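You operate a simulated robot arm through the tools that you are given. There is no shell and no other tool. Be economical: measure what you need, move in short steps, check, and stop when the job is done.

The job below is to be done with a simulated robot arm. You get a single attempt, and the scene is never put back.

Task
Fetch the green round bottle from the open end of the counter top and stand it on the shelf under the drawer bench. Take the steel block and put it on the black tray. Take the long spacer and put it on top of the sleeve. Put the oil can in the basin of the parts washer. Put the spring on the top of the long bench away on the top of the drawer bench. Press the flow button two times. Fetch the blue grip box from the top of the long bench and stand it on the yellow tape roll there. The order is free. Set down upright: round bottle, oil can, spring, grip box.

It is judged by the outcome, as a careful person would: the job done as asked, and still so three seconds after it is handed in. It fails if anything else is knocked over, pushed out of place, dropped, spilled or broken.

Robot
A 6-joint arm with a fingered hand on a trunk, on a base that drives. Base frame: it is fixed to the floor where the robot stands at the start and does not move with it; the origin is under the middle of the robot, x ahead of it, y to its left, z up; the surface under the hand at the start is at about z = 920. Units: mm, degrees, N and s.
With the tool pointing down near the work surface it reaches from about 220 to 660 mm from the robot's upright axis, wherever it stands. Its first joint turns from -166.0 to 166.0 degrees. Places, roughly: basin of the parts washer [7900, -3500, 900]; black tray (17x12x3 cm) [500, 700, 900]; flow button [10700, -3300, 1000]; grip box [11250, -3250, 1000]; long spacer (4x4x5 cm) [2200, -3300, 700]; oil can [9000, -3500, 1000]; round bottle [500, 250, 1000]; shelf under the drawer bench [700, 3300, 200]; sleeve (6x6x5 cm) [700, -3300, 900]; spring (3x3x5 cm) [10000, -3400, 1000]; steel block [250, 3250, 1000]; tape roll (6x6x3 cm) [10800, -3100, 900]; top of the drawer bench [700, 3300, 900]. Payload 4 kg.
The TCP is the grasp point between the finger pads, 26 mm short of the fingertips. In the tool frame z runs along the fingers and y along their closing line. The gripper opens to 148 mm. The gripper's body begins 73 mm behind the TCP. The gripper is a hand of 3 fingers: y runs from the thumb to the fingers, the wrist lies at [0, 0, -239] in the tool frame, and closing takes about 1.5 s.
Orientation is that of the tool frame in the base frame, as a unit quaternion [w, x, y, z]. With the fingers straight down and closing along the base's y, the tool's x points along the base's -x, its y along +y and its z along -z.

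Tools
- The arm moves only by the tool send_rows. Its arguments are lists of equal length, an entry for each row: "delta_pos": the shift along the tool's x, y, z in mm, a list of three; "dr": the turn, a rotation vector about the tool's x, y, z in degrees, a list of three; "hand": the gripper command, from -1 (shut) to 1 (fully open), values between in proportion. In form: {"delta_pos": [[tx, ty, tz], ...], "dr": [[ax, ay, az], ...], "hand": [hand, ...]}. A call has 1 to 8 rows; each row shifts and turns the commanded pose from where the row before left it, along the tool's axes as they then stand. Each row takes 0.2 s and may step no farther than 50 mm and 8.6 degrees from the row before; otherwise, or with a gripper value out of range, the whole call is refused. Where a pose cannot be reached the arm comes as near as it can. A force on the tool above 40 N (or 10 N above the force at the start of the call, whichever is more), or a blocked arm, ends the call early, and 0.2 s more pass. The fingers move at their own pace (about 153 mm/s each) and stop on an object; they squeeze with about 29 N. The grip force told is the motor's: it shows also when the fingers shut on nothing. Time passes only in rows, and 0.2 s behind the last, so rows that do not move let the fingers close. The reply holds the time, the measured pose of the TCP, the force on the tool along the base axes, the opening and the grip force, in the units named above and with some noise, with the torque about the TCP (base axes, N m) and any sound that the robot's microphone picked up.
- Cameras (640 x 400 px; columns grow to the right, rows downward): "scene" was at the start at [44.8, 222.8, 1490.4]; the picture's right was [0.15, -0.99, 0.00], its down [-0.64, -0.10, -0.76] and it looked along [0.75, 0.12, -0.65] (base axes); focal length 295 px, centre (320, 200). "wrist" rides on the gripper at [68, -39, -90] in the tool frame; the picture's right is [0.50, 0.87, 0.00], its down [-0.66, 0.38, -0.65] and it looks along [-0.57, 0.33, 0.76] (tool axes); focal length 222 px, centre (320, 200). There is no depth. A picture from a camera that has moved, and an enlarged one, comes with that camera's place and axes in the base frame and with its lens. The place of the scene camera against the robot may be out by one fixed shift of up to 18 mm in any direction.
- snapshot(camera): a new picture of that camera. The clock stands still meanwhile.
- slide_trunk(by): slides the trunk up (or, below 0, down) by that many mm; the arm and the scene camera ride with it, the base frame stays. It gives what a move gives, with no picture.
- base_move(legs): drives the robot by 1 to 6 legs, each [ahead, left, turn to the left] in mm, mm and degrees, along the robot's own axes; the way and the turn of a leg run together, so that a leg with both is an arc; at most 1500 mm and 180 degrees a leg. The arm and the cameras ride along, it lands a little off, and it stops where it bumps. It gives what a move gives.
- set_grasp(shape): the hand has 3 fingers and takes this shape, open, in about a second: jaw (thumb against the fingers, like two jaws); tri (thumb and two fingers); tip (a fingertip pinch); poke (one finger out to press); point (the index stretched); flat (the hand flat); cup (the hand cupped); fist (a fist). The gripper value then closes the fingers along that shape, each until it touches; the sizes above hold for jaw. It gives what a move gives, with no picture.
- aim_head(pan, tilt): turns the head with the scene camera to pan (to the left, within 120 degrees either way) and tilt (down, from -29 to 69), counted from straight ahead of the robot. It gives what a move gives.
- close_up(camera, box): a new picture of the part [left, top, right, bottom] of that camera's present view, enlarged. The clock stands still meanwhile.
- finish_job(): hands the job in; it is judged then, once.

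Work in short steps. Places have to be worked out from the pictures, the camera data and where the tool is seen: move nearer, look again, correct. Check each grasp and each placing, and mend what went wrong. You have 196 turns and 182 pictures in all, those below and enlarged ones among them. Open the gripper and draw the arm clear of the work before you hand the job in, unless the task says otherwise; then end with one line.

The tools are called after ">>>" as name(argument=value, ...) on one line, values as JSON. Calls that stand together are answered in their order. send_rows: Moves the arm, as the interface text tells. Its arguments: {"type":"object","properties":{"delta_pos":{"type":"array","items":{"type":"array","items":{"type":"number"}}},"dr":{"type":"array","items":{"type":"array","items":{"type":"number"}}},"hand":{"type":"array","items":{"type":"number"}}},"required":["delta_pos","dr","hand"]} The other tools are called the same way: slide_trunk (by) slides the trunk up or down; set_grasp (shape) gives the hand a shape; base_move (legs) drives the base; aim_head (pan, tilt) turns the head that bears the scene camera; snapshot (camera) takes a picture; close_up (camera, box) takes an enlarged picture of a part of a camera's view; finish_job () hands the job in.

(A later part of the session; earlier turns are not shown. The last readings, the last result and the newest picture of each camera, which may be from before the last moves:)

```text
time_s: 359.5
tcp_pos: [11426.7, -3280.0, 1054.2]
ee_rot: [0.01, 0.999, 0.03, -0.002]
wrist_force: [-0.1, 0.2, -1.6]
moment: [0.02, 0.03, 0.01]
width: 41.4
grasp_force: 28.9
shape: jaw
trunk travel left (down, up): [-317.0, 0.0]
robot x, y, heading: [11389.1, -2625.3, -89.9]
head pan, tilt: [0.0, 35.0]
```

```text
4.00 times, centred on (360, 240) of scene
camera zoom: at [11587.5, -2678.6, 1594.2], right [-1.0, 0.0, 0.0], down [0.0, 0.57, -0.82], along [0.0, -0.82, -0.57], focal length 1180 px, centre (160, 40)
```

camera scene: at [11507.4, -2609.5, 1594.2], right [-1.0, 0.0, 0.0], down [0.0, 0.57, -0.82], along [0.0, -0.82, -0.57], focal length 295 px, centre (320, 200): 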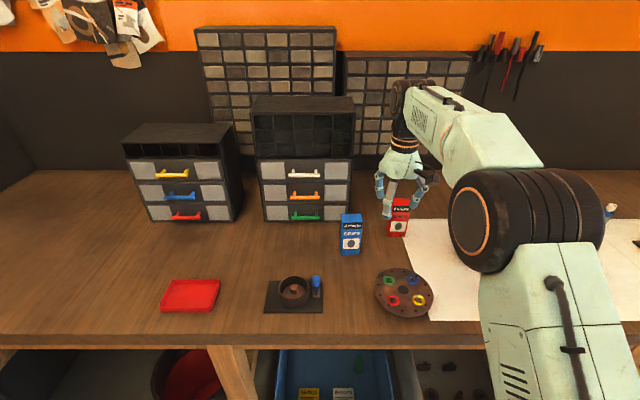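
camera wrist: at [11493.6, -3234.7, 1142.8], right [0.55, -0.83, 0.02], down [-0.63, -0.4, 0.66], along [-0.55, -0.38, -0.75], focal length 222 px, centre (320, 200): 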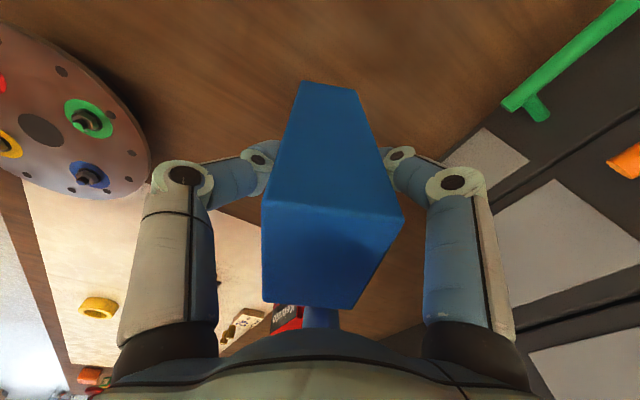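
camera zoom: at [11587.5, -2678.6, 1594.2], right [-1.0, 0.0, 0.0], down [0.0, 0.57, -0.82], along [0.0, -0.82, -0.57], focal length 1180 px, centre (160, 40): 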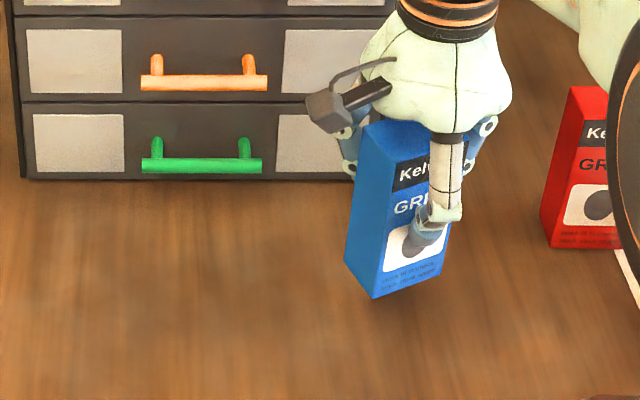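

Box held upright and centred on the tool axis (its bottom at bench level corresponds to TCP 1012). Raise and drive to the tape roll, stopping offset so the wrist camera can see the roll.

>>> send_rows(delta_pos=[[0, 0, -45], [0, 0, -45], [0, 0, -40], [0, 0, 0]], dr=[[0, 0, 0], [0, 0, 0], [0, 0, 0], [0, 0, 0]], hand=[-1, -1, -1, -1])

>>> base_move(legs=[[-120, 0, 0], [0, -630, 0]])

>>> snapshot(camera="wrist")

>>> snapshot(camera="scene")

```text
time_s: 360.5
tcp_pos: [11430.8, -3276.2, 1181.8]
ee_rot: [0.009, 0.999, 0.031, -0.001]
wrist_force: [0.0, -0.1, -2.1]
moment: [0.0, -0.02, -0.01]
width: 41.1
grasp_force: 29.3
shape: jaw
trunk travel left (down, up): [-317.0, 0.0]
robot x, y, heading: [11389.0, -2625.1, -89.9]
head pan, tilt: [0.0, 35.0]
```

```text
time_s: 367.4
tcp_pos: [10801.6, -3160.1, 1182.4]
ee_rot: [0.009, 0.999, 0.038, -0.002]
wrist_force: [-0.5, 0.6, -1.9]
moment: [-0.02, 0.03, 0.01]
width: 41.2
grasp_force: 28.9
shape: jaw
trunk travel left (down, up): [-317.0, 0.0]
robot x, y, heading: [10750.9, -2507.9, -89.2]
head pan, tilt: [0.0, 35.0]
```

```text
46 pictures are left
camera wrist: at [10866.6, -3115.4, 1271.5], right [0.56, -0.83, 0.02], down [-0.62, -0.41, 0.66], along [-0.54, -0.38, -0.75], focal length 222 px, centre (320, 200)
```

wrist: 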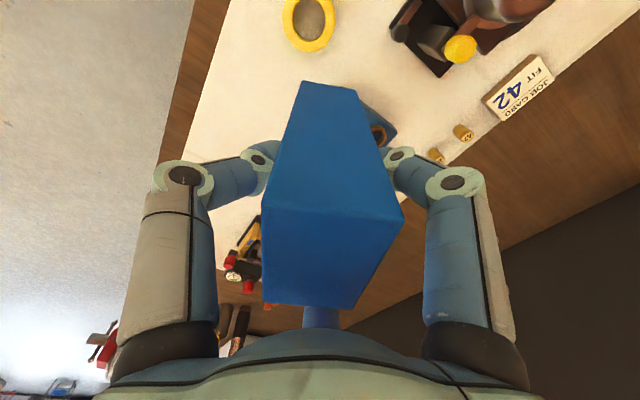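

```text
45 pictures are left
camera scene: at [10949.8, -2559.8, 1594.2], right [-1.0, -0.02, 0.0], down [-0.01, 0.57, -0.82], along [0.01, -0.82, -0.57], focal length 295 px, centre (320, 200)
```

scene: 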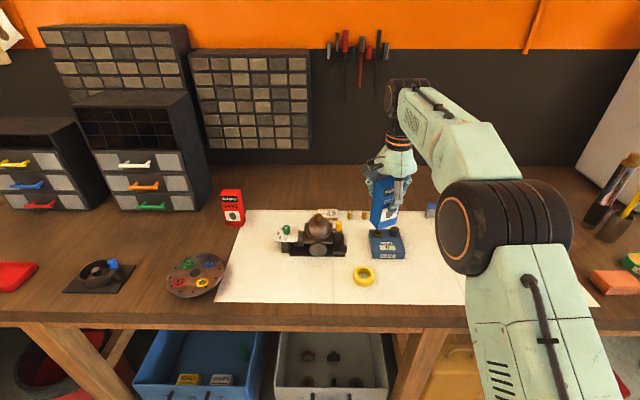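

Tape roll at (10848,-3116), both cameras agreeing after bias. Move over it and lower until the box is about 25 mm above the roll.

>>> send_rows(delta_pos=[[24.6, -20.2, 0], [24.6, -20.2, 0], [0, 0, 40], [0, 0, 40], [0, 0, 36], [0, 0, 0]], dr=[[0, 0, 0], [0, 0, 0], [0, 0, 0], [0, 0, 0], [0, 0, 0], [0, 0, 0]], hand=[-1, -1, -1, -1, -1, -1])

>>> snapshot(camera="wrist")

>>> close_up(camera="scene", box=[300, 210, 428, 290])

```text
time_s: 368.8
tcp_pos: [10848.7, -3120.5, 1066.2]
ee_rot: [0.009, 0.999, 0.037, -0.002]
wrist_force: [0.5, 0.0, -1.5]
moment: [-0.02, 0.03, 0.01]
width: 40.9
grasp_force: 29.1
shape: jaw
trunk travel left (down, up): [-317.0, 0.0]
robot x, y, heading: [10752.5, -2505.6, -89.1]
head pan, tilt: [0.0, 35.0]
```

```text
44 pictures are left
camera wrist: at [10913.2, -3074.5, 1154.8], right [0.56, -0.83, 0.02], down [-0.62, -0.41, 0.66], along [-0.54, -0.38, -0.75], focal length 222 px, centre (320, 200)
```

wrist: 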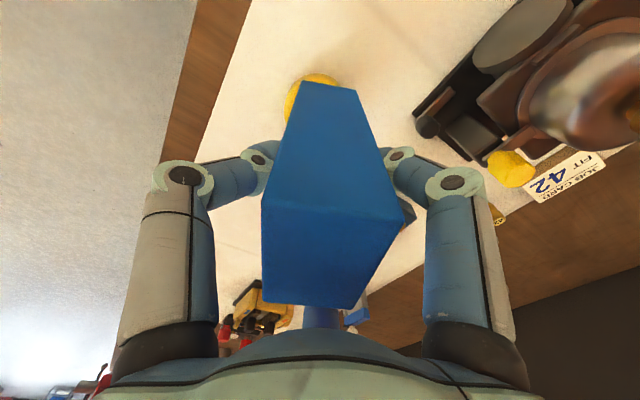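

```text
5.00 times, centred on (364, 250) of scene
camera zoom: at [10949.9, -2559.5, 1594.2], right [-1.0, -0.02, 0.0], down [-0.01, 0.57, -0.82], along [0.01, -0.82, -0.57], focal length 1475 px, centre (100, -50)
```

zoom: 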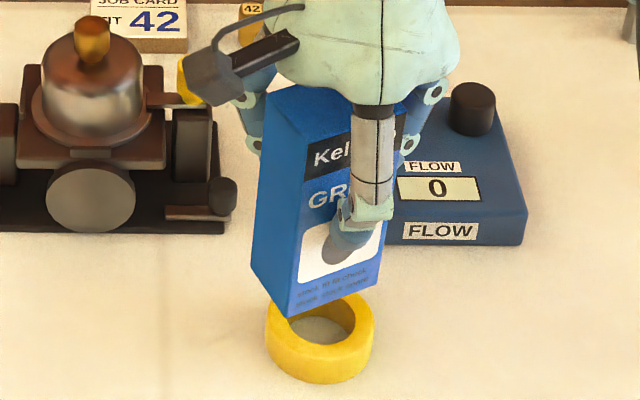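

In the scene view the box would land a bit too far back. Shift 10 mm towards the robot and re-check with enlarged views.

>>> send_rows(delta_pos=[[0.8, -10, 0], [0, 0, 10], [0, 0, 0]], dr=[[0, 0, 0], [0, 0, 0], [0, 0, 0]], hand=[-1, -1, -1])

>>> close_up(camera="wrist", box=[240, 50, 400, 150])

>>> close_up(camera="scene", box=[324, 235, 404, 285])

```text
time_s: 369.6
tcp_pos: [10848.6, -3108.4, 1055.8]
ee_rot: [0.01, 0.999, 0.038, -0.002]
wrist_force: [-0.1, 0.8, -0.9]
moment: [-0.01, 0.02, 0.01]
width: 41.2
grasp_force: 29.3
shape: jaw
trunk travel left (down, up): [-317.0, 0.0]
robot x, y, heading: [10753.5, -2504.8, -89.0]
head pan, tilt: [0.0, 35.0]
```

```text
4.00 times, centred on (320, 100) of wrist
camera zoom: at [10913.1, -3063.6, 1145.0], right [0.56, -0.83, 0.02], down [-0.62, -0.41, 0.66], along [-0.54, -0.38, -0.75], focal length 888 px, centre (320, 600)
```

zoom: 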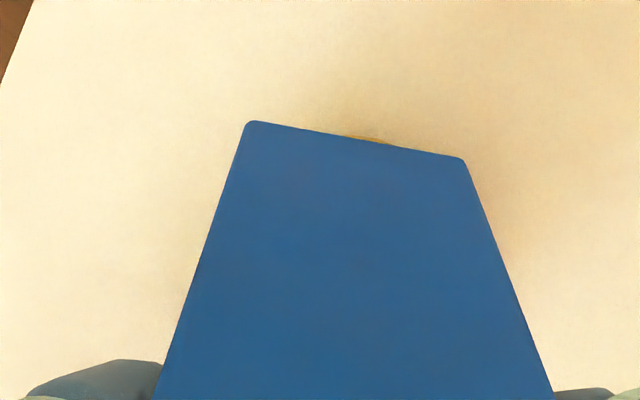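

```text
8.00 times, centred on (364, 260) of scene
camera zoom: at [10949.9, -2559.5, 1594.2], right [-1.0, -0.02, 0.0], down [-0.01, 0.57, -0.82], along [0.01, -0.82, -0.57], focal length 2360 px, centre (-32, -280)
```

zoom: 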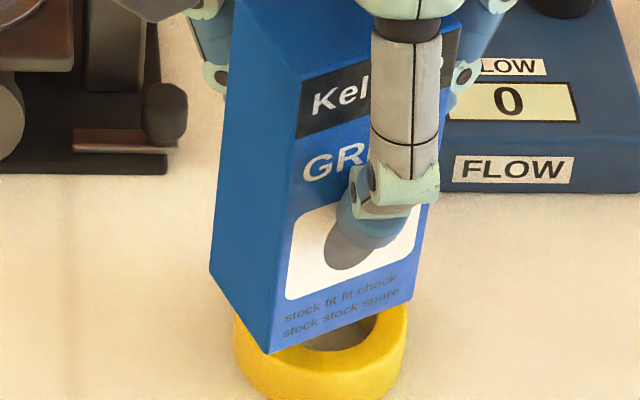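

Analysis: box bottom is about 3 mm off the tape centre with a slight 2° lean. Correct the lean and lower gently onto the roll.

>>> send_rows(delta_pos=[[0, -1, 4], [0, 0, 4], [0, 0, 3], [0, 0, 2], [0, 0, 2], [0, 0, 0]], dr=[[0, -2, 0], [0, 0, 0], [0, 0, 0], [0, 0, 0], [0, 0, 0], [0, 0, 0]], hand=[-1, -1, -1, -1, -1, -1])

>>> close_up(camera="scene", box=[324, 235, 404, 285])

```text
time_s: 371.0
tcp_pos: [10846.7, -3108.1, 1039.5]
ee_rot: [0.009, 0.999, 0.038, -0.019]
wrist_force: [-1.0, -0.1, -2.6]
moment: [-0.01, 0.0, 0.02]
width: 41.2
grasp_force: 28.9
shape: jaw
trunk travel left (down, up): [-317.0, 0.0]
robot x, y, heading: [10754.0, -2507.7, -89.3]
head pan, tilt: [0.0, 35.0]
```

```text
8.00 times, centred on (364, 260) of scene
camera zoom: at [10949.9, -2559.8, 1594.2], right [-1.0, -0.02, 0.0], down [-0.01, 0.57, -0.82], along [0.01, -0.82, -0.57], focal length 2360 px, centre (-32, -280)
```

zoom: 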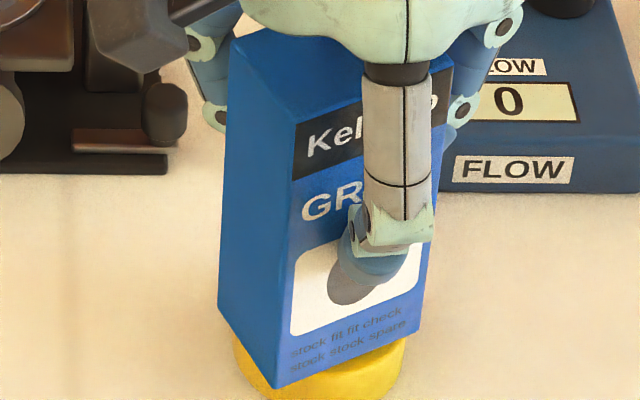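

Alignment looks right. Continue down in 2 mm steps to contact.

>>> send_rows(delta_pos=[[0, 0, 2], [0, 0, 2], [0, 0, 2], [0, 0, 2], [0, 0, 0]], dr=[[0, 0, 0], [0, 0, 0], [0, 0, 0], [0, 0, 0], [0, 0, 0]], hand=[-1, -1, -1, -1, -1])

>>> close_up(camera="scene", box=[324, 235, 404, 285])

```text
time_s: 372.2
tcp_pos: [10846.4, -3108.5, 1033.6]
ee_rot: [0.012, 0.999, 0.038, -0.019]
wrist_force: [-1.4, -1.4, 11.2]
moment: [0.14, -0.05, -0.03]
width: 40.9
grasp_force: 28.8
shape: jaw
trunk travel left (down, up): [-317.0, 0.0]
robot x, y, heading: [10751.7, -2508.3, -89.1]
head pan, tilt: [0.0, 35.0]
```

```text
8.00 times, centred on (364, 260) of scene
camera zoom: at [10949.5, -2558.7, 1594.4], right [-1.0, -0.02, 0.0], down [-0.01, 0.57, -0.82], along [0.01, -0.82, -0.57], focal length 2360 px, centre (-32, -280)
```

zoom: 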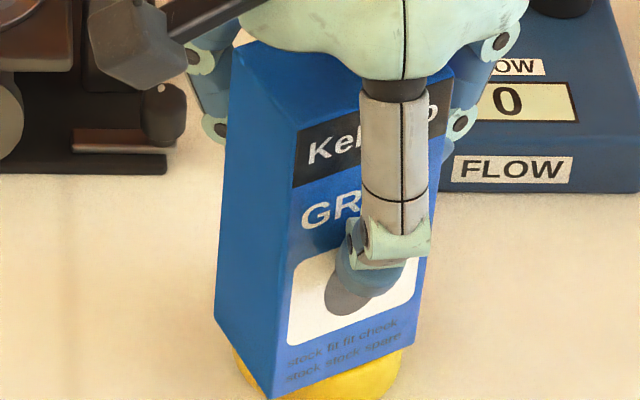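

Contact. The lean was over-corrected by about 1°, so turn back 1°, press 1.5 mm to seat it flat, and check.

>>> send_rows(delta_pos=[[0, 0, -1], [0, 0, 1], [0, 0, 1], [0, 0, 1], [0, 0, 0]], dr=[[0, 1.2, 0], [0, 0, 0], [0, 0, 0], [0, 0, 0], [0, 0, 0]], hand=[-1, -1, -1, -1, -1])

>>> close_up(camera="scene", box=[324, 235, 404, 285])

>>> close_up(camera="wrist", box=[240, 50, 400, 150])

```text
time_s: 373.4
tcp_pos: [10845.2, -3108.6, 1031.3]
ee_rot: [0.013, 0.999, 0.037, -0.009]
wrist_force: [-2.2, -4.7, 26.4]
moment: [0.0, 0.05, 0.01]
width: 41.5
grasp_force: 29.2
shape: jaw
trunk travel left (down, up): [-317.0, 0.0]
robot x, y, heading: [10748.1, -2507.6, -89.3]
head pan, tilt: [0.0, 35.0]
```

```text
8.00 times, centred on (364, 260) of scene
camera zoom: at [10949.1, -2557.6, 1594.5], right [-1.0, -0.02, 0.0], down [-0.01, 0.57, -0.82], along [0.01, -0.82, -0.57], focal length 2360 px, centre (-32, -280)
```

zoom: 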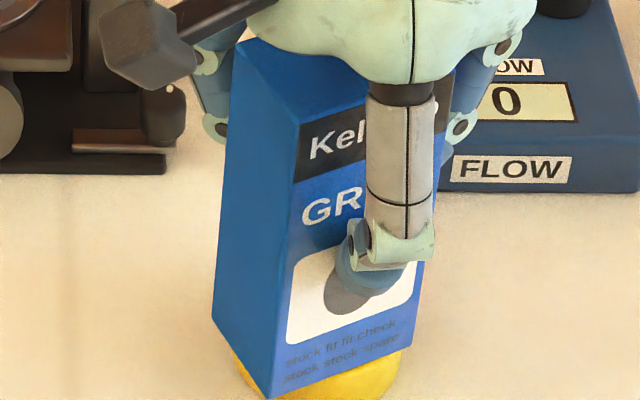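

```text
4.00 times, centred on (320, 100) of wrist
camera zoom: at [10912.0, -3062.2, 1120.2], right [0.56, -0.83, 0.01], down [-0.61, -0.41, 0.67], along [-0.55, -0.39, -0.74], focal length 888 px, centre (320, 600)
```

zoom: 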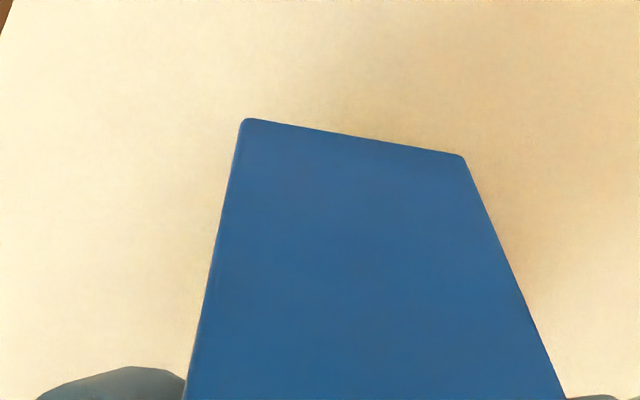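

Seated flat on the roll, box centre within about 6 mm of the roll centre. Ease pressure and open gradually.

>>> send_rows(delta_pos=[[0, 0, -2], [0, 0, 0], [0, 0, 0], [0, 0, 0], [0, 0, 0], [0, 0, 0], [0, 0, 0]], dr=[[0, 0, 0], [0, 0, 0], [0, 0, 0], [0, 0, 0], [0, 0, 0], [0, 0, 0], [0, 0, 0]], hand=[-0.6, -0.35, -0.25, -0.1, 0.2, 0.6, 0.6])

>>> close_up(camera="scene", box=[300, 215, 428, 295])

```text
time_s: 375.0
tcp_pos: [10846.9, -3108.6, 1032.3]
ee_rot: [0.01, 0.999, 0.038, -0.008]
wrist_force: [-0.1, -0.2, -0.2]
moment: [0.0, 0.0, -0.01]
width: 117.9
grasp_force: 0.1
shape: jaw
trunk travel left (down, up): [-317.0, 0.0]
robot x, y, heading: [10754.8, -2504.0, -89.1]
head pan, tilt: [0.0, 35.0]
```

```text
5.00 times, centred on (364, 255) of scene
camera zoom: at [10949.9, -2559.7, 1594.2], right [-1.0, -0.02, 0.0], down [-0.01, 0.57, -0.82], along [0.01, -0.82, -0.57], focal length 1475 px, centre (100, -75)
```

zoom: 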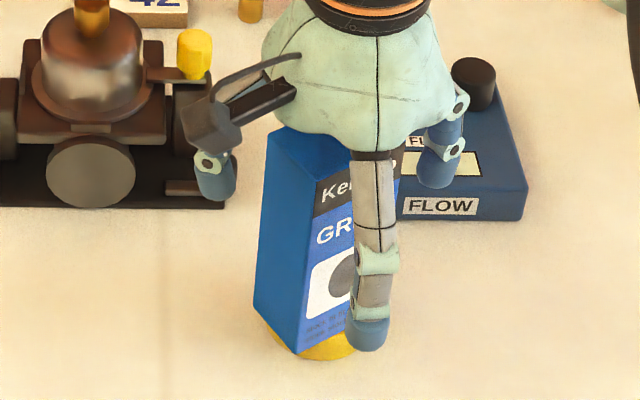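

Box stands on the roll. Rise straight up and verify.

>>> send_rows(delta_pos=[[0, 0, -15], [0, 0, -30], [0, 0, -45], [0, 0, -45], [0, 0, -30], [0, 0, 0]], dr=[[0, 0, 0], [0, 0, 0], [0, 0, 0], [0, 0, 0], [0, 0, 0], [0, 0, 0]], hand=[0.6, 0.6, 0.6, 0.6, 0.6, 0.6])

>>> snapshot(camera="scene")

```text
time_s: 376.4
tcp_pos: [10847.8, -3103.2, 1199.6]
ee_rot: [0.01, 0.999, 0.038, -0.009]
wrist_force: [-0.5, 0.6, 0.2]
moment: [0.02, -0.01, 0.01]
width: 118.2
grasp_force: 0.1
shape: jaw
trunk travel left (down, up): [-317.0, 0.0]
robot x, y, heading: [10754.5, -2503.7, -88.9]
head pan, tilt: [0.0, 35.0]
```

```text
35 pictures are left
camera scene: at [10949.9, -2559.7, 1594.2], right [-1.0, -0.02, 0.0], down [-0.01, 0.57, -0.82], along [0.01, -0.82, -0.57], focal length 295 px, centre (320, 200)
```

scene: 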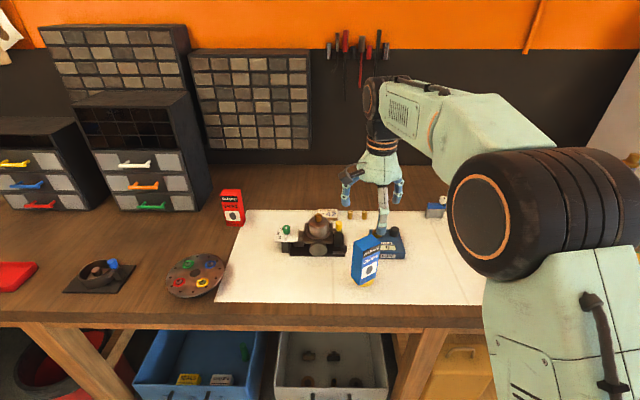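

Box stands on the yellow roll. Now the spring: strafe right and look.

>>> base_move(legs=[[-60, -720, -0.9]])

>>> aim_head(pan=-10, tilt=35)

>>> snapshot(camera="scene")

```text
time_s: 383.2
tcp_pos: [10117.3, -3052.9, 1198.9]
ee_rot: [0.01, 0.999, 0.035, -0.009]
wrist_force: [0.1, 0.1, -0.2]
moment: [0.0, 0.01, 0.01]
width: 118.1
grasp_force: 0.0
shape: jaw
trunk travel left (down, up): [-317.0, 0.0]
robot x, y, heading: [10027.0, -2453.6, -89.5]
head pan, tilt: [0.0, 35.0]
```

```text
time_s: 383.9
tcp_pos: [10118.9, -3052.5, 1198.0]
ee_rot: [0.01, 0.999, 0.036, -0.008]
wrist_force: [-0.9, 0.6, 0.2]
moment: [-0.02, 0.01, -0.01]
width: 118.1
grasp_force: 0.1
shape: jaw
trunk travel left (down, up): [-317.0, 0.0]
robot x, y, heading: [10023.4, -2456.1, -89.7]
head pan, tilt: [-10.0, 35.0]
```

```text
34 pictures are left
camera scene: at [10207.9, -2508.4, 1594.2], right [-0.99, 0.16, 0.0], down [0.09, 0.57, -0.82], along [-0.13, -0.81, -0.57], focal length 295 px, centre (320, 200)
```

scene: 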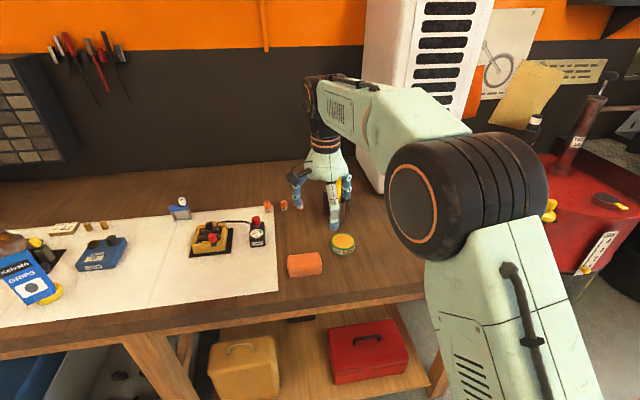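

>>> snapshot(camera="wrist")

>>> close_up(camera="scene", box=[260, 160, 388, 240])

```text
33 pictures are left
camera wrist: at [10185.0, -3007.7, 1287.0], right [0.56, -0.83, 0.01], down [-0.62, -0.41, 0.67], along [-0.55, -0.38, -0.74], focal length 222 px, centre (320, 200)
```

wrist: 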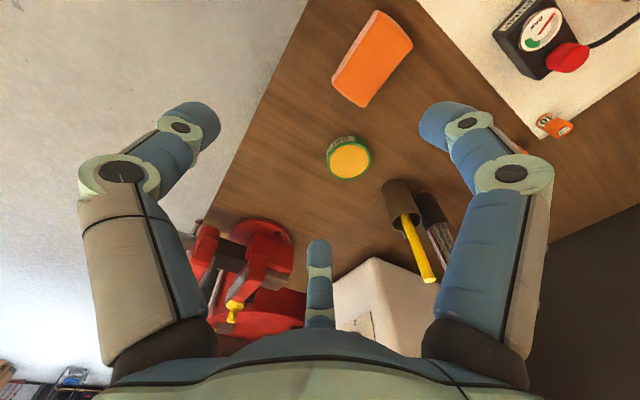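

```text
5.00 times, centred on (324, 200) of scene
camera zoom: at [10207.9, -2508.4, 1594.2], right [-0.99, 0.16, 0.0], down [0.09, 0.57, -0.82], along [-0.13, -0.81, -0.57], focal length 1475 px, centre (300, 200)
```

zoom: 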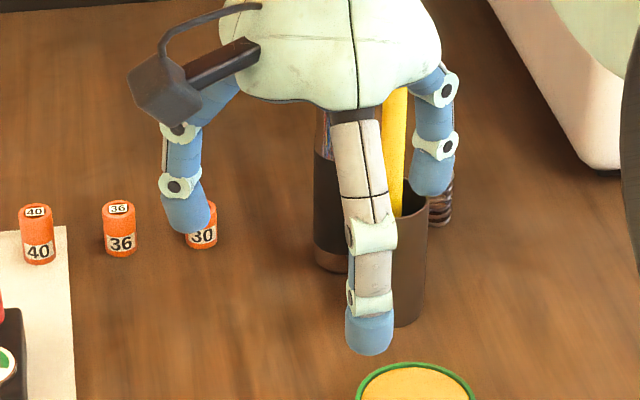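

The coil spring stands behind the brush cup, near (9960,-3436). Rotate the hand back so the camera arm stays clear of the cups, then move in above (brush tops reach about 1126, I stay above).

>>> send_rows(delta_pos=[[0, 0, 0], [0, 0, 0], [0, 0, 0], [0, 0, 0], [0, 0, 0], [0, 0, 0], [0, 0, 0], [0, 0, 0]], dr=[[0, 0, -8.5], [0, 0, -8.5], [0, 0, -8.5], [0, 0, -8.5], [0, 0, -8.5], [0, 0, -8.5], [0, 0, -8.5], [0, 0, -8.5]], hand=[0, 0, 0, 0, 0, 0, 0, 0])

>>> send_rows(delta_pos=[[0, 0, 0], [0, 0, 0], [0, 0, 0]], dr=[[0, 0, -8.5], [0, 0, -8.5], [0, 0, 0]], hand=[0, 0, 0])

>>> base_move(legs=[[0, -175, 0], [280, 0, 0]])

>>> snapshot(camera="wrist")

>>> snapshot(camera="scene")

```text
time_s: 385.7
tcp_pos: [10119.6, -3052.7, 1198.6]
ee_rot: [0.004, 0.808, 0.589, -0.012]
wrist_force: [-0.1, -0.1, -0.3]
moment: [0.04, 0.02, 0.03]
width: 74.4
grasp_force: 0.1
shape: jaw
trunk travel left (down, up): [-317.0, 0.0]
robot x, y, heading: [10026.2, -2456.5, -89.2]
head pan, tilt: [-10.0, 35.0]
```

```text
time_s: 386.5
tcp_pos: [10118.6, -3052.6, 1198.0]
ee_rot: [0.002, 0.712, 0.702, -0.013]
wrist_force: [-0.6, 0.5, 0.2]
moment: [-0.02, 0.04, -0.02]
width: 74.4
grasp_force: 0.1
shape: jaw
trunk travel left (down, up): [-317.0, 0.0]
robot x, y, heading: [10027.7, -2454.1, -89.7]
head pan, tilt: [-10.0, 35.0]
```

```text
time_s: 390.3
tcp_pos: [9941.2, -3341.0, 1198.0]
ee_rot: [0.002, 0.715, 0.699, -0.013]
wrist_force: [0.3, 0.3, 0.0]
moment: [0.01, -0.01, 0.02]
width: 74.7
grasp_force: 0.1
shape: jaw
trunk travel left (down, up): [-317.0, 0.0]
robot x, y, heading: [9851.1, -2743.7, -89.9]
head pan, tilt: [-10.0, 35.0]
```

```text
31 pictures are left
camera wrist: at [9905.3, -3271.4, 1287.6], right [0.88, 0.48, -0.02], down [0.37, -0.65, 0.66], along [0.3, -0.59, -0.75], focal length 222 px, centre (320, 200)
```

wrist: 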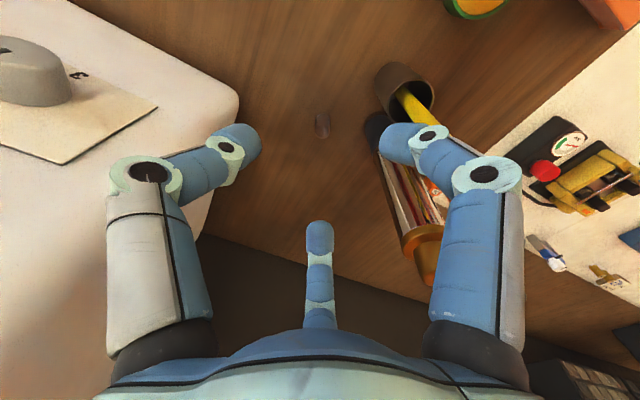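

```text
30 pictures are left
camera scene: at [10032.8, -2797.4, 1594.1], right [-0.99, 0.17, 0.0], down [0.1, 0.57, -0.82], along [-0.14, -0.81, -0.57], focal length 295 px, centre (320, 200)
```

scene: 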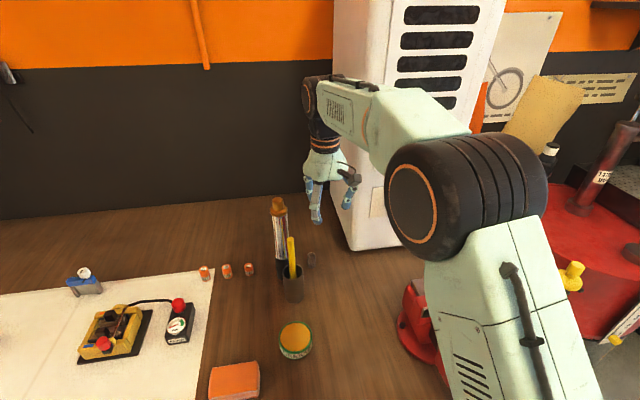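

The spring is near (9970,-3402), hemmed in by tall brushes on its +x side. I'll turn the hand the other way so its slim side and no camera faces the brushes, with a narrow opening.

>>> send_rows(delta_pos=[[0, 0, 0], [0, 0, 0], [0, 0, 0], [0, 0, 0], [0, 0, 0], [0, 0, 0], [0, 0, 0], [0, 0, 0]], dr=[[0, 0, -8.5], [0, 0, -8.5], [0, 0, -8.5], [0, 0, -8.5], [0, 0, -8.5], [0, 0, -8.5], [0, 0, -8.5], [0, 0, -8.5]], hand=[-0.25, -0.25, -0.25, -0.25, -0.25, -0.25, -0.25, -0.25])

>>> send_rows(delta_pos=[[0, 0, 0], [0, 0, 0], [0, 0, 0], [0, 0, 0]], dr=[[0, 0, -8.5], [0, 0, -8.5], [0, 0, -6], [0, 0, 0]], hand=[-0.25, -0.25, -0.25, -0.25])

>>> base_move(legs=[[45, 20, 0]])

>>> snapshot(camera="wrist")

```text
time_s: 392.1
tcp_pos: [9941.2, -3340.6, 1198.1]
ee_rot: [-0.006, 0.2, 0.98, -0.012]
wrist_force: [0.0, -0.2, 0.2]
moment: [0.0, -0.01, 0.04]
width: 55.9
grasp_force: 0.0
shape: jaw
trunk travel left (down, up): [-317.0, 0.0]
robot x, y, heading: [9849.0, -2743.5, -89.6]
head pan, tilt: [-10.0, 35.0]
```

```text
time_s: 393.1
tcp_pos: [9940.5, -3340.4, 1198.5]
ee_rot: [-0.007, 0.002, 1.0, -0.01]
wrist_force: [-0.5, 0.0, -0.5]
moment: [-0.04, 0.0, -0.02]
width: 55.9
grasp_force: 0.1
shape: jaw
trunk travel left (down, up): [-317.0, 0.0]
robot x, y, heading: [9850.9, -2742.6, -89.8]
head pan, tilt: [-10.0, 35.0]
```

```text
time_s: 394.0
tcp_pos: [9960.6, -3385.0, 1197.5]
ee_rot: [-0.008, 0.002, 1.0, -0.01]
wrist_force: [0.9, 0.1, 0.0]
moment: [-0.02, 0.02, 0.03]
width: 55.7
grasp_force: 0.1
shape: jaw
trunk travel left (down, up): [-317.0, 0.0]
robot x, y, heading: [9870.2, -2787.0, -89.6]
head pan, tilt: [-10.0, 35.0]
```

```text
29 pictures are left
camera wrist: at [9895.8, -3422.3, 1290.2], right [-0.5, 0.87, -0.01], down [0.67, 0.39, 0.64], along [0.55, 0.31, -0.77], focal length 222 px, centre (320, 200)
```

wrist: 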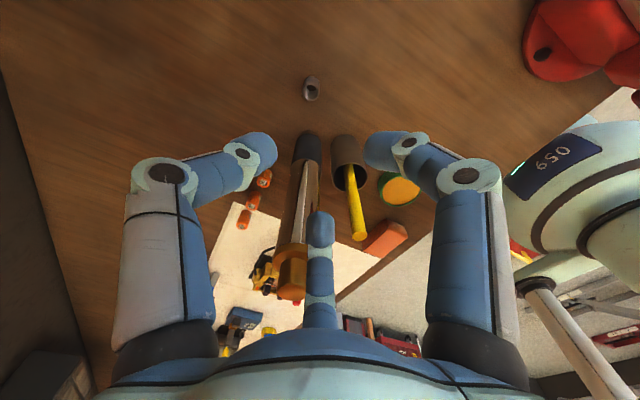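

Spring top resolved to (9969,-3397, z 953); nearest brush top (10049,-3363). Align slightly to the free side and descend to TCP 1010.

>>> send_rows(delta_pos=[[-5, -12, 20], [0, 0, 42], [0, 0, 42], [0, 0, 42], [0, 0, 42], [0, 0, 0]], dr=[[0, 0, 0], [0, 0, 0], [0, 0, 0], [0, 0, 0], [0, 0, 0], [0, 0, 0]], hand=[-0.25, -0.25, -0.25, -0.25, -0.25, -0.25])

>>> snapshot(camera="wrist")

>>> close_up(camera="scene", box=[240, 190, 400, 290])

```text
time_s: 395.4
tcp_pos: [9960.8, -3402.3, 1012.8]
ee_rot: [-0.008, 0.001, 1.0, -0.01]
wrist_force: [0.7, 0.0, -0.1]
moment: [-0.01, 0.03, 0.01]
width: 55.6
grasp_force: 0.1
shape: jaw
trunk travel left (down, up): [-317.0, 0.0]
robot x, y, heading: [9870.6, -2787.3, -89.7]
head pan, tilt: [-10.0, 35.0]
```

```text
28 pictures are left
camera wrist: at [9895.1, -3439.4, 1105.6], right [-0.5, 0.87, -0.01], down [0.67, 0.39, 0.63], along [0.56, 0.31, -0.77], focal length 222 px, centre (320, 200)
```

wrist: 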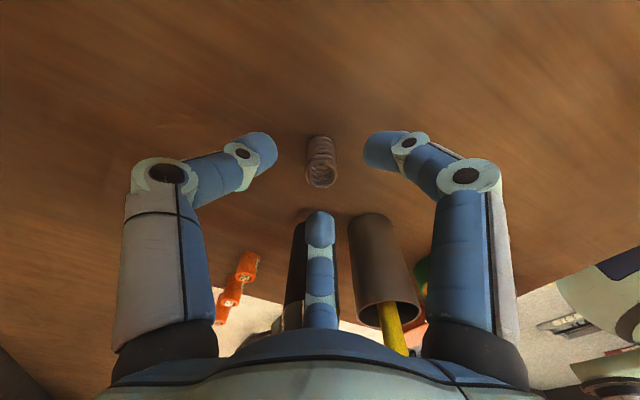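

```text
4.00 times, centred on (320, 240) of scene
camera zoom: at [10053.0, -2840.9, 1594.2], right [-0.99, 0.17, 0.0], down [0.1, 0.57, -0.82], along [-0.14, -0.81, -0.57], focal length 1180 px, centre (320, 40)
```

zoom: 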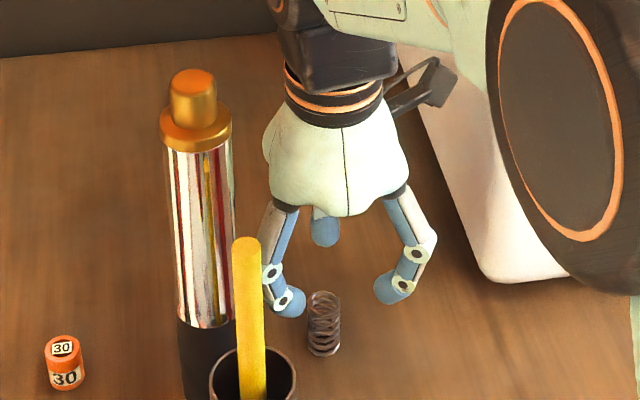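

Spring is nearly on-axis; its top is nearer z 978. Nudge 8/4 mm and descend to TCP 964, then check.

>>> send_rows(delta_pos=[[-8, 4, 0], [0, 0, 18], [0, 0, 16], [0, 0, 14], [0, 0, 0]], dr=[[0, 0, 0], [0, 0, 0], [0, 0, 0], [0, 0, 0], [0, 0, 0]], hand=[-0.25, -0.25, -0.25, -0.25, -0.25])

>>> snapshot(camera="wrist")

```text
time_s: 396.6
tcp_pos: [9968.9, -3399.4, 963.8]
ee_rot: [-0.008, 0.004, 1.0, -0.011]
wrist_force: [-0.8, -0.4, 0.0]
moment: [0.0, -0.08, 0.04]
width: 55.4
grasp_force: 0.1
shape: jaw
trunk travel left (down, up): [-317.0, 0.0]
robot x, y, heading: [9875.6, -2786.1, -89.7]
head pan, tilt: [-10.0, 35.0]
```

```text
26 pictures are left
camera wrist: at [9903.3, -3436.1, 1055.7], right [-0.5, 0.87, -0.01], down [0.67, 0.39, 0.64], along [0.56, 0.31, -0.77], focal length 222 px, centre (320, 200)
```

wrist: 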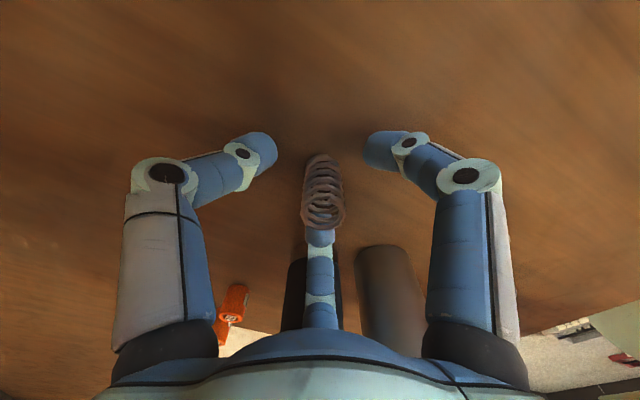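

Spring is centred between the fingers. Lower 7 more and close gently.

>>> send_rows(delta_pos=[[0, 0, 7], [0, 0, 0], [0, 0, 0], [0, 0, 0], [0, 0, 0], [0, 0, 0]], dr=[[0, 0, 0], [0, 0, 0], [0, 0, 0], [0, 0, 0], [0, 0, 0], [0, 0, 0]], hand=[-0.25, -0.4, -0.6, -0.8, -1, -1])

>>> snapshot(camera="wrist")

```text
time_s: 398.0
tcp_pos: [9969.4, -3397.6, 956.3]
ee_rot: [-0.008, 0.002, 1.0, -0.011]
wrist_force: [-1.2, -0.9, 3.6]
moment: [-0.1, 0.02, 0.0]
width: 19.9
grasp_force: 29.2
shape: jaw
trunk travel left (down, up): [-317.0, 0.0]
robot x, y, heading: [9873.2, -2789.9, -89.8]
head pan, tilt: [-10.0, 35.0]
```

```text
25 pictures are left
camera wrist: at [9903.7, -3435.1, 1048.4], right [-0.5, 0.87, -0.01], down [0.67, 0.39, 0.64], along [0.56, 0.31, -0.77], focal length 222 px, centre (320, 200)
```

wrist: 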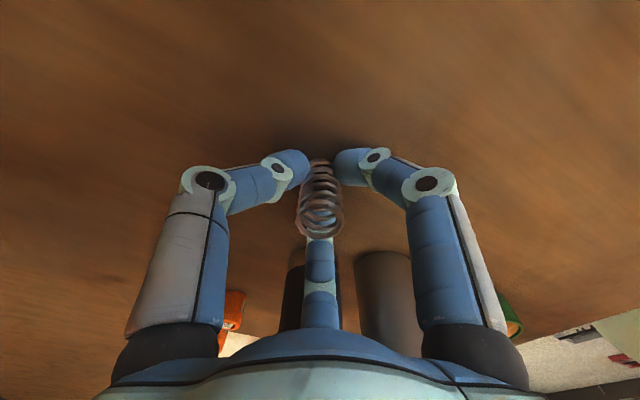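

Gripped. Lift straight up and check.

>>> send_rows(delta_pos=[[0, 0, -15], [0, 0, -40], [0, 0, -45], [0, 0, -45], [0, 0, -45], [0, 0, -40], [0, 0, 0]], dr=[[0, 0, 0], [0, 0, 0], [0, 0, 0], [0, 0, 0], [0, 0, 0], [0, 0, 0], [0, 0, 0]], hand=[-1, -1, -1, -1, -1, -1, -1])

>>> snapshot(camera="wrist")

>>> snapshot(camera="scene")

```text
time_s: 399.6
tcp_pos: [9976.6, -3392.6, 1185.0]
ee_rot: [-0.008, 0.002, 1.0, -0.011]
wrist_force: [0.7, 0.3, -0.2]
moment: [-0.01, -0.02, -0.02]
width: 20.0
grasp_force: 28.9
shape: jaw
trunk travel left (down, up): [-317.0, 0.0]
robot x, y, heading: [9873.8, -2789.0, -89.6]
head pan, tilt: [-10.0, 35.0]
```

```text
24 pictures are left
camera wrist: at [9911.1, -3429.1, 1276.1], right [-0.5, 0.87, -0.01], down [0.67, 0.39, 0.64], along [0.56, 0.31, -0.77], focal length 222 px, centre (320, 200)
```

wrist: 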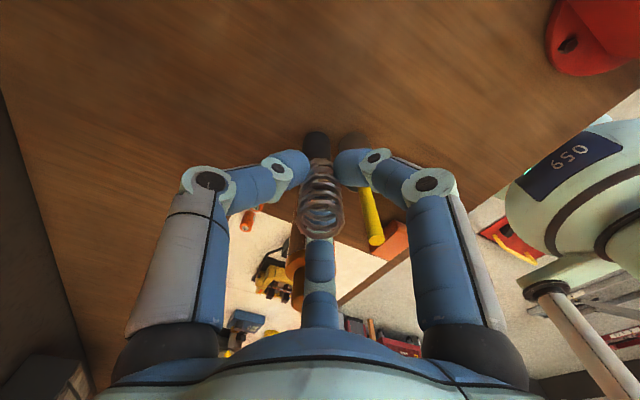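

```text
23 pictures are left
camera scene: at [10053.1, -2841.5, 1594.2], right [-0.99, 0.17, 0.0], down [0.1, 0.57, -0.82], along [-0.14, -0.81, -0.57], focal length 295 px, centre (320, 200)
```

scene: 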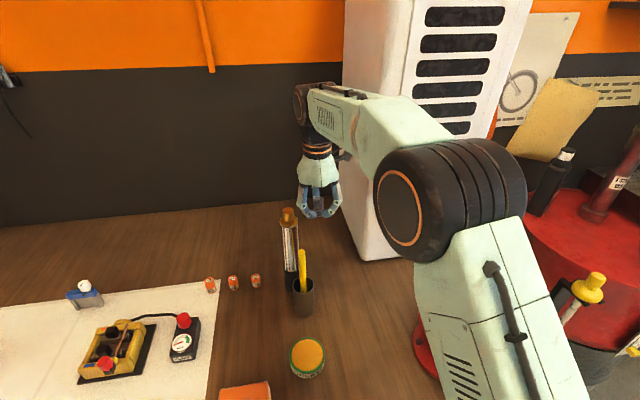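

Spring held, surroundings untouched. Drive back: reverse from the bench, turn to face -x, and start down the aisle.

>>> base_move(legs=[[-800, 0, 0], [0, 0, -90], [1500, -200, 0]])

>>> aim_head(pan=0, tilt=15)

>>> snapshot(camera="scene")

```text
refused: leg 3 is longer than a leg can be; nothing moved
```

```text
time_s: 400.4
tcp_pos: [9977.1, -3391.9, 1183.4]
ee_rot: [-0.008, 0.003, 1.0, -0.011]
wrist_force: [-0.2, -0.8, 0.1]
moment: [0.01, -0.02, -0.05]
width: 20.0
grasp_force: 29.0
shape: jaw
trunk travel left (down, up): [-317.0, 0.0]
robot x, y, heading: [9869.0, -2788.2, -89.8]
head pan, tilt: [0.0, 15.0]
```

```text
22 pictures are left
camera scene: at [10068.3, -2847.9, 1626.1], right [-1.0, 0.0, 0.0], down [0.0, 0.26, -0.97], along [0.0, -0.97, -0.26], focal length 295 px, centre (320, 200)
```

scene: 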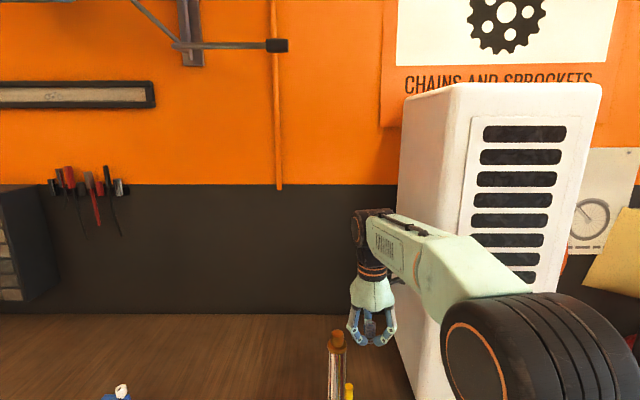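

The leg was too long; retry with shorter ones.

>>> base_move(legs=[[-800, 0, 0], [0, 0, -90], [1200, -200, 0]])

>>> snapshot(camera="scene")

```text
time_s: 414.3
tcp_pos: [8081.3, -1860.1, 1184.5]
ee_rot: [-0.013, 0.715, 0.699, -0.001]
wrist_force: [-0.8, -0.2, -0.4]
moment: [-0.02, 0.01, -0.02]
width: 19.9
grasp_force: 28.9
shape: jaw
trunk travel left (down, up): [-317.0, 0.0]
robot x, y, heading: [8683.5, -1766.2, 179.1]
head pan, tilt: [0.0, 15.0]
```

```text
21 pictures are left
camera scene: at [8607.5, -1975.5, 1626.1], right [0.01, 1.0, 0.0], down [0.26, 0.0, -0.97], along [-0.97, 0.01, -0.26], focal length 295 px, centre (320, 200)
```

scene: 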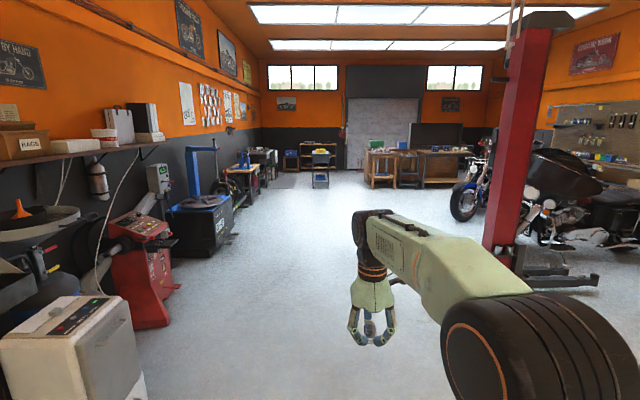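

Aisle is clear. Run 6 m along it, then shift towards +y to clear the cart.

>>> base_move(legs=[[1500, 0, 0.5], [1500, 0, 0], [1500, 0, 0], [1500, 0, 0], [700, -450, 0]])

>>> snapshot(camera="scene")

```text
time_s: 446.8
tcp_pos: [1460.6, -962.8, 1183.9]
ee_rot: [-0.013, 0.755, 0.655, -0.001]
wrist_force: [0.2, 0.0, 0.5]
moment: [-0.03, 0.03, -0.02]
width: 19.7
grasp_force: 28.7
shape: jaw
trunk travel left (down, up): [-317.0, 0.0]
robot x, y, heading: [2071.9, -938.5, 172.5]
head pan, tilt: [0.0, 15.0]
```

```text
20 pictures are left
camera scene: at [1970.2, -1141.2, 1626.2], right [0.13, 0.99, 0.0], down [0.26, -0.03, -0.97], along [-0.96, 0.13, -0.26], focal length 295 px, centre (320, 200)
```

scene: 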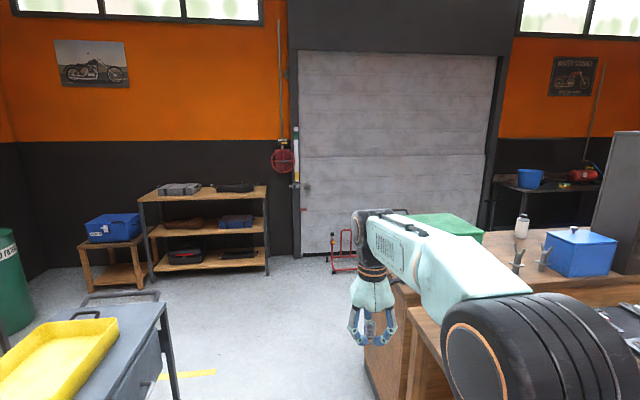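

Heading drifted. Straighten, shift to y ≈ -1290, and continue between the counter end and the cart.

>>> base_move(legs=[[0, 0, 7.3], [0, 340, 0], [1200, 0, 0], [1290, 0, 0]])

```text
time_s: 462.6
tcp_pos: [-1003.0, -1331.1, 1182.5]
ee_rot: [-0.013, 0.721, 0.692, -0.001]
wrist_force: [0.1, -0.6, -0.6]
moment: [0.0, 0.04, -0.03]
width: 20.1
grasp_force: 29.4
shape: jaw
trunk travel left (down, up): [-317.0, 0.0]
robot x, y, heading: [-393.5, -1250.3, 178.5]
head pan, tilt: [0.0, 15.0]
```

Turn to face +y and drive up to the drawer bench area.

>>> base_move(legs=[[0, 0, -88.5], [1500, 0, 0], [1500, 0, 0], [480, 0, 0]])

>>> aim_head(pan=-15, tilt=35)

```text
time_s: 483.5
tcp_pos: [-487.9, 2884.9, 1184.2]
ee_rot: [-0.011, 1.0, 0.004, 0.007]
wrist_force: [0.4, 0.7, -0.2]
moment: [-0.02, -0.02, 0.04]
width: 19.6
grasp_force: 29.1
shape: jaw
trunk travel left (down, up): [-317.0, 0.0]
robot x, y, heading: [-375.1, 2282.5, 90.8]
head pan, tilt: [0.0, 15.0]
```

```text
time_s: 484.3
tcp_pos: [-488.0, 2885.9, 1184.6]
ee_rot: [-0.011, 1.0, 0.004, 0.008]
wrist_force: [-0.5, 0.8, -0.8]
moment: [0.02, -0.02, 0.0]
width: 19.8
grasp_force: 29.0
shape: jaw
trunk travel left (down, up): [-317.0, 0.0]
robot x, y, heading: [-378.0, 2279.6, 90.8]
head pan, tilt: [-15.0, 35.0]
```

Back up a bit before strafing so the hand stays clear of the gauge panel, then move right in front of the bench.

>>> base_move(legs=[[-220, 0, -0.8], [0, -790, 0]])

>>> snapshot(camera="scene")

```text
time_s: 493.0
tcp_pos: [322.3, 2663.5, 1182.9]
ee_rot: [-0.01, 1.0, -0.006, 0.008]
wrist_force: [-0.2, -1.0, -0.2]
moment: [-0.01, 0.02, -0.02]
width: 19.7
grasp_force: 29.1
shape: jaw
trunk travel left (down, up): [-317.0, 0.0]
robot x, y, heading: [420.8, 2057.5, 89.7]
head pan, tilt: [-15.0, 35.0]
```

```text
19 pictures are left
camera scene: at [220.3, 2112.1, 1594.2], right [0.96, -0.26, 0.0], down [-0.15, -0.55, -0.82], along [0.22, 0.79, -0.57], focal length 295 px, centre (320, 200)
```

scene: 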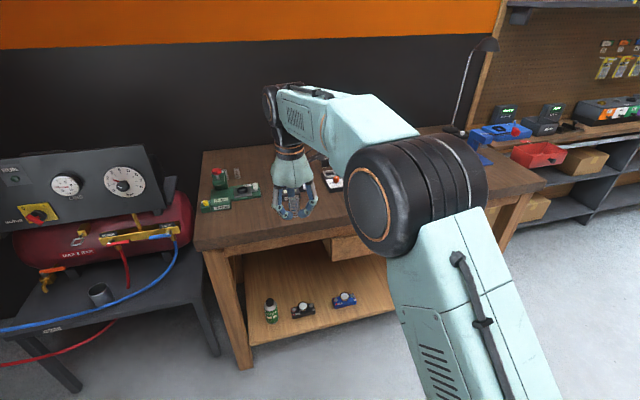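

Bottle still stands on the shelf. Drive ahead so the spring is over the free front strip of the bench top, lower the trunk, and look.

>>> base_move(legs=[[325, 0, 0]])

>>> slide_trunk(by=-160)

>>> snapshot(camera="scene")

>>> snapshot(camera="wrist")

```text
time_s: 495.2
tcp_pos: [324.5, 2985.4, 1183.7]
ee_rot: [-0.009, 1.0, -0.007, 0.008]
wrist_force: [0.5, 0.0, -0.7]
moment: [0.04, -0.01, 0.02]
width: 19.7
grasp_force: 28.9
shape: jaw
trunk travel left (down, up): [-317.0, 0.0]
robot x, y, heading: [423.3, 2374.9, 89.4]
head pan, tilt: [-15.0, 35.0]
```

```text
time_s: 497.0
tcp_pos: [325.6, 2986.1, 1022.9]
ee_rot: [-0.01, 1.0, -0.008, 0.008]
wrist_force: [-0.2, 0.3, -1.1]
moment: [-0.01, -0.02, -0.04]
width: 19.9
grasp_force: 28.9
shape: jaw
trunk travel left (down, up): [-157.0, 160.0]
robot x, y, heading: [422.3, 2379.3, 89.5]
head pan, tilt: [-15.0, 35.0]
```

```text
18 pictures are left
camera scene: at [222.3, 2447.5, 1432.9], right [0.96, -0.27, 0.0], down [-0.15, -0.55, -0.82], along [0.22, 0.79, -0.57], focal length 295 px, centre (320, 200)
```

scene: 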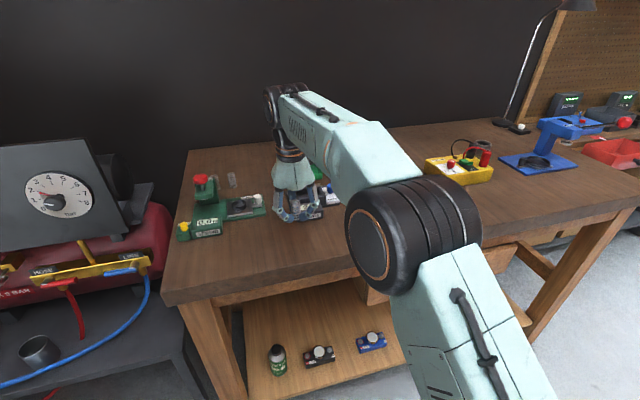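

```text
17 pictures are left
camera wrist: at [392.7, 3021.5, 1116.2], right [0.49, -0.87, -0.01], down [-0.67, -0.38, 0.63], along [-0.56, -0.3, -0.77], focal length 222 px, centre (320, 200)
```

wrist: 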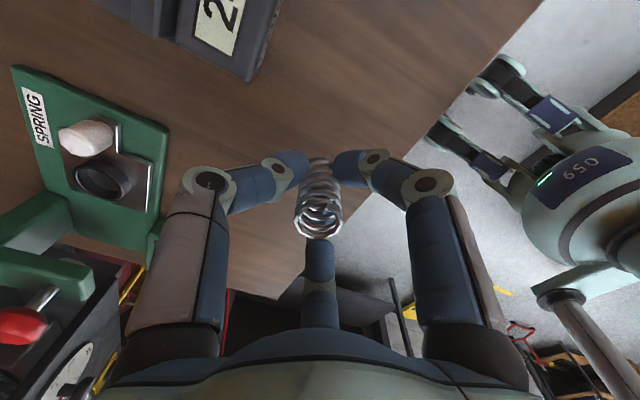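

Spot below is free: about 78 mm from the edge and 70 from the gauge. Lower with the arm, gently at the end.

>>> send_rows(delta_pos=[[0, 0, 18], [0, 0, 16], [0, 0, 8], [0, 0, 5], [0, 0, 4], [0, 0, 4], [0, 0, 0]], dr=[[0, 0, 0], [0, 0, 0], [0, 0, 0], [0, 0, 0], [0, 0, 0], [0, 0, 0], [0, 0, 0]], hand=[-1, -1, -1, -1, -1, -1, -1])

>>> snapshot(camera="wrist")

```text
time_s: 498.6
tcp_pos: [325.7, 2987.9, 969.4]
ee_rot: [-0.011, 1.0, -0.008, 0.008]
wrist_force: [0.1, 0.2, 0.1]
moment: [-0.02, 0.01, 0.02]
width: 19.9
grasp_force: 29.0
shape: jaw
trunk travel left (down, up): [-157.0, 160.0]
robot x, y, heading: [423.9, 2380.9, 89.6]
head pan, tilt: [-15.0, 35.0]
```

```text
16 pictures are left
camera wrist: at [393.3, 3022.5, 1061.1], right [0.49, -0.87, -0.01], down [-0.67, -0.38, 0.64], along [-0.56, -0.3, -0.77], focal length 222 px, centre (320, 200)
```

wrist: 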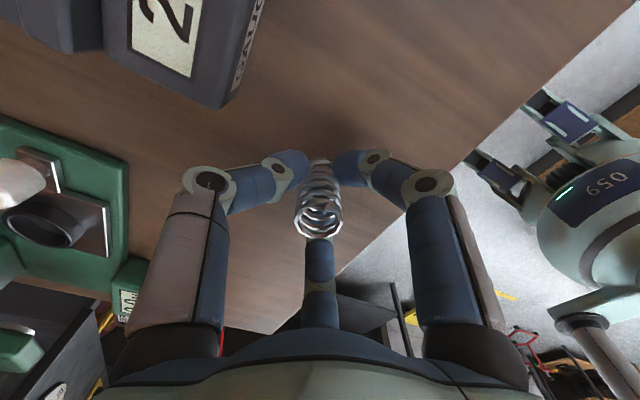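

Close to the surface now; continue in 2–3 mm steps.

>>> send_rows(delta_pos=[[0, 0, 3], [0, 0, 3], [0, 0, 2.5], [0, 0, 2.5], [0, 0, 2], [0, 0, 0]], dr=[[0, 0, 0], [0, 0, 0], [0, 0, 0], [0, 0, 0], [0, 0, 0], [0, 0, 0]], hand=[-1, -1, -1, -1, -1, -1])

```text
time_s: 500.0
tcp_pos: [325.6, 2988.2, 955.7]
ee_rot: [-0.01, 1.0, -0.008, 0.008]
wrist_force: [-0.4, 0.5, 1.5]
moment: [0.02, 0.05, 0.0]
width: 19.6
grasp_force: 29.3
shape: jaw
trunk travel left (down, up): [-157.0, 160.0]
robot x, y, heading: [424.0, 2378.6, 89.5]
head pan, tilt: [-15.0, 35.0]
```

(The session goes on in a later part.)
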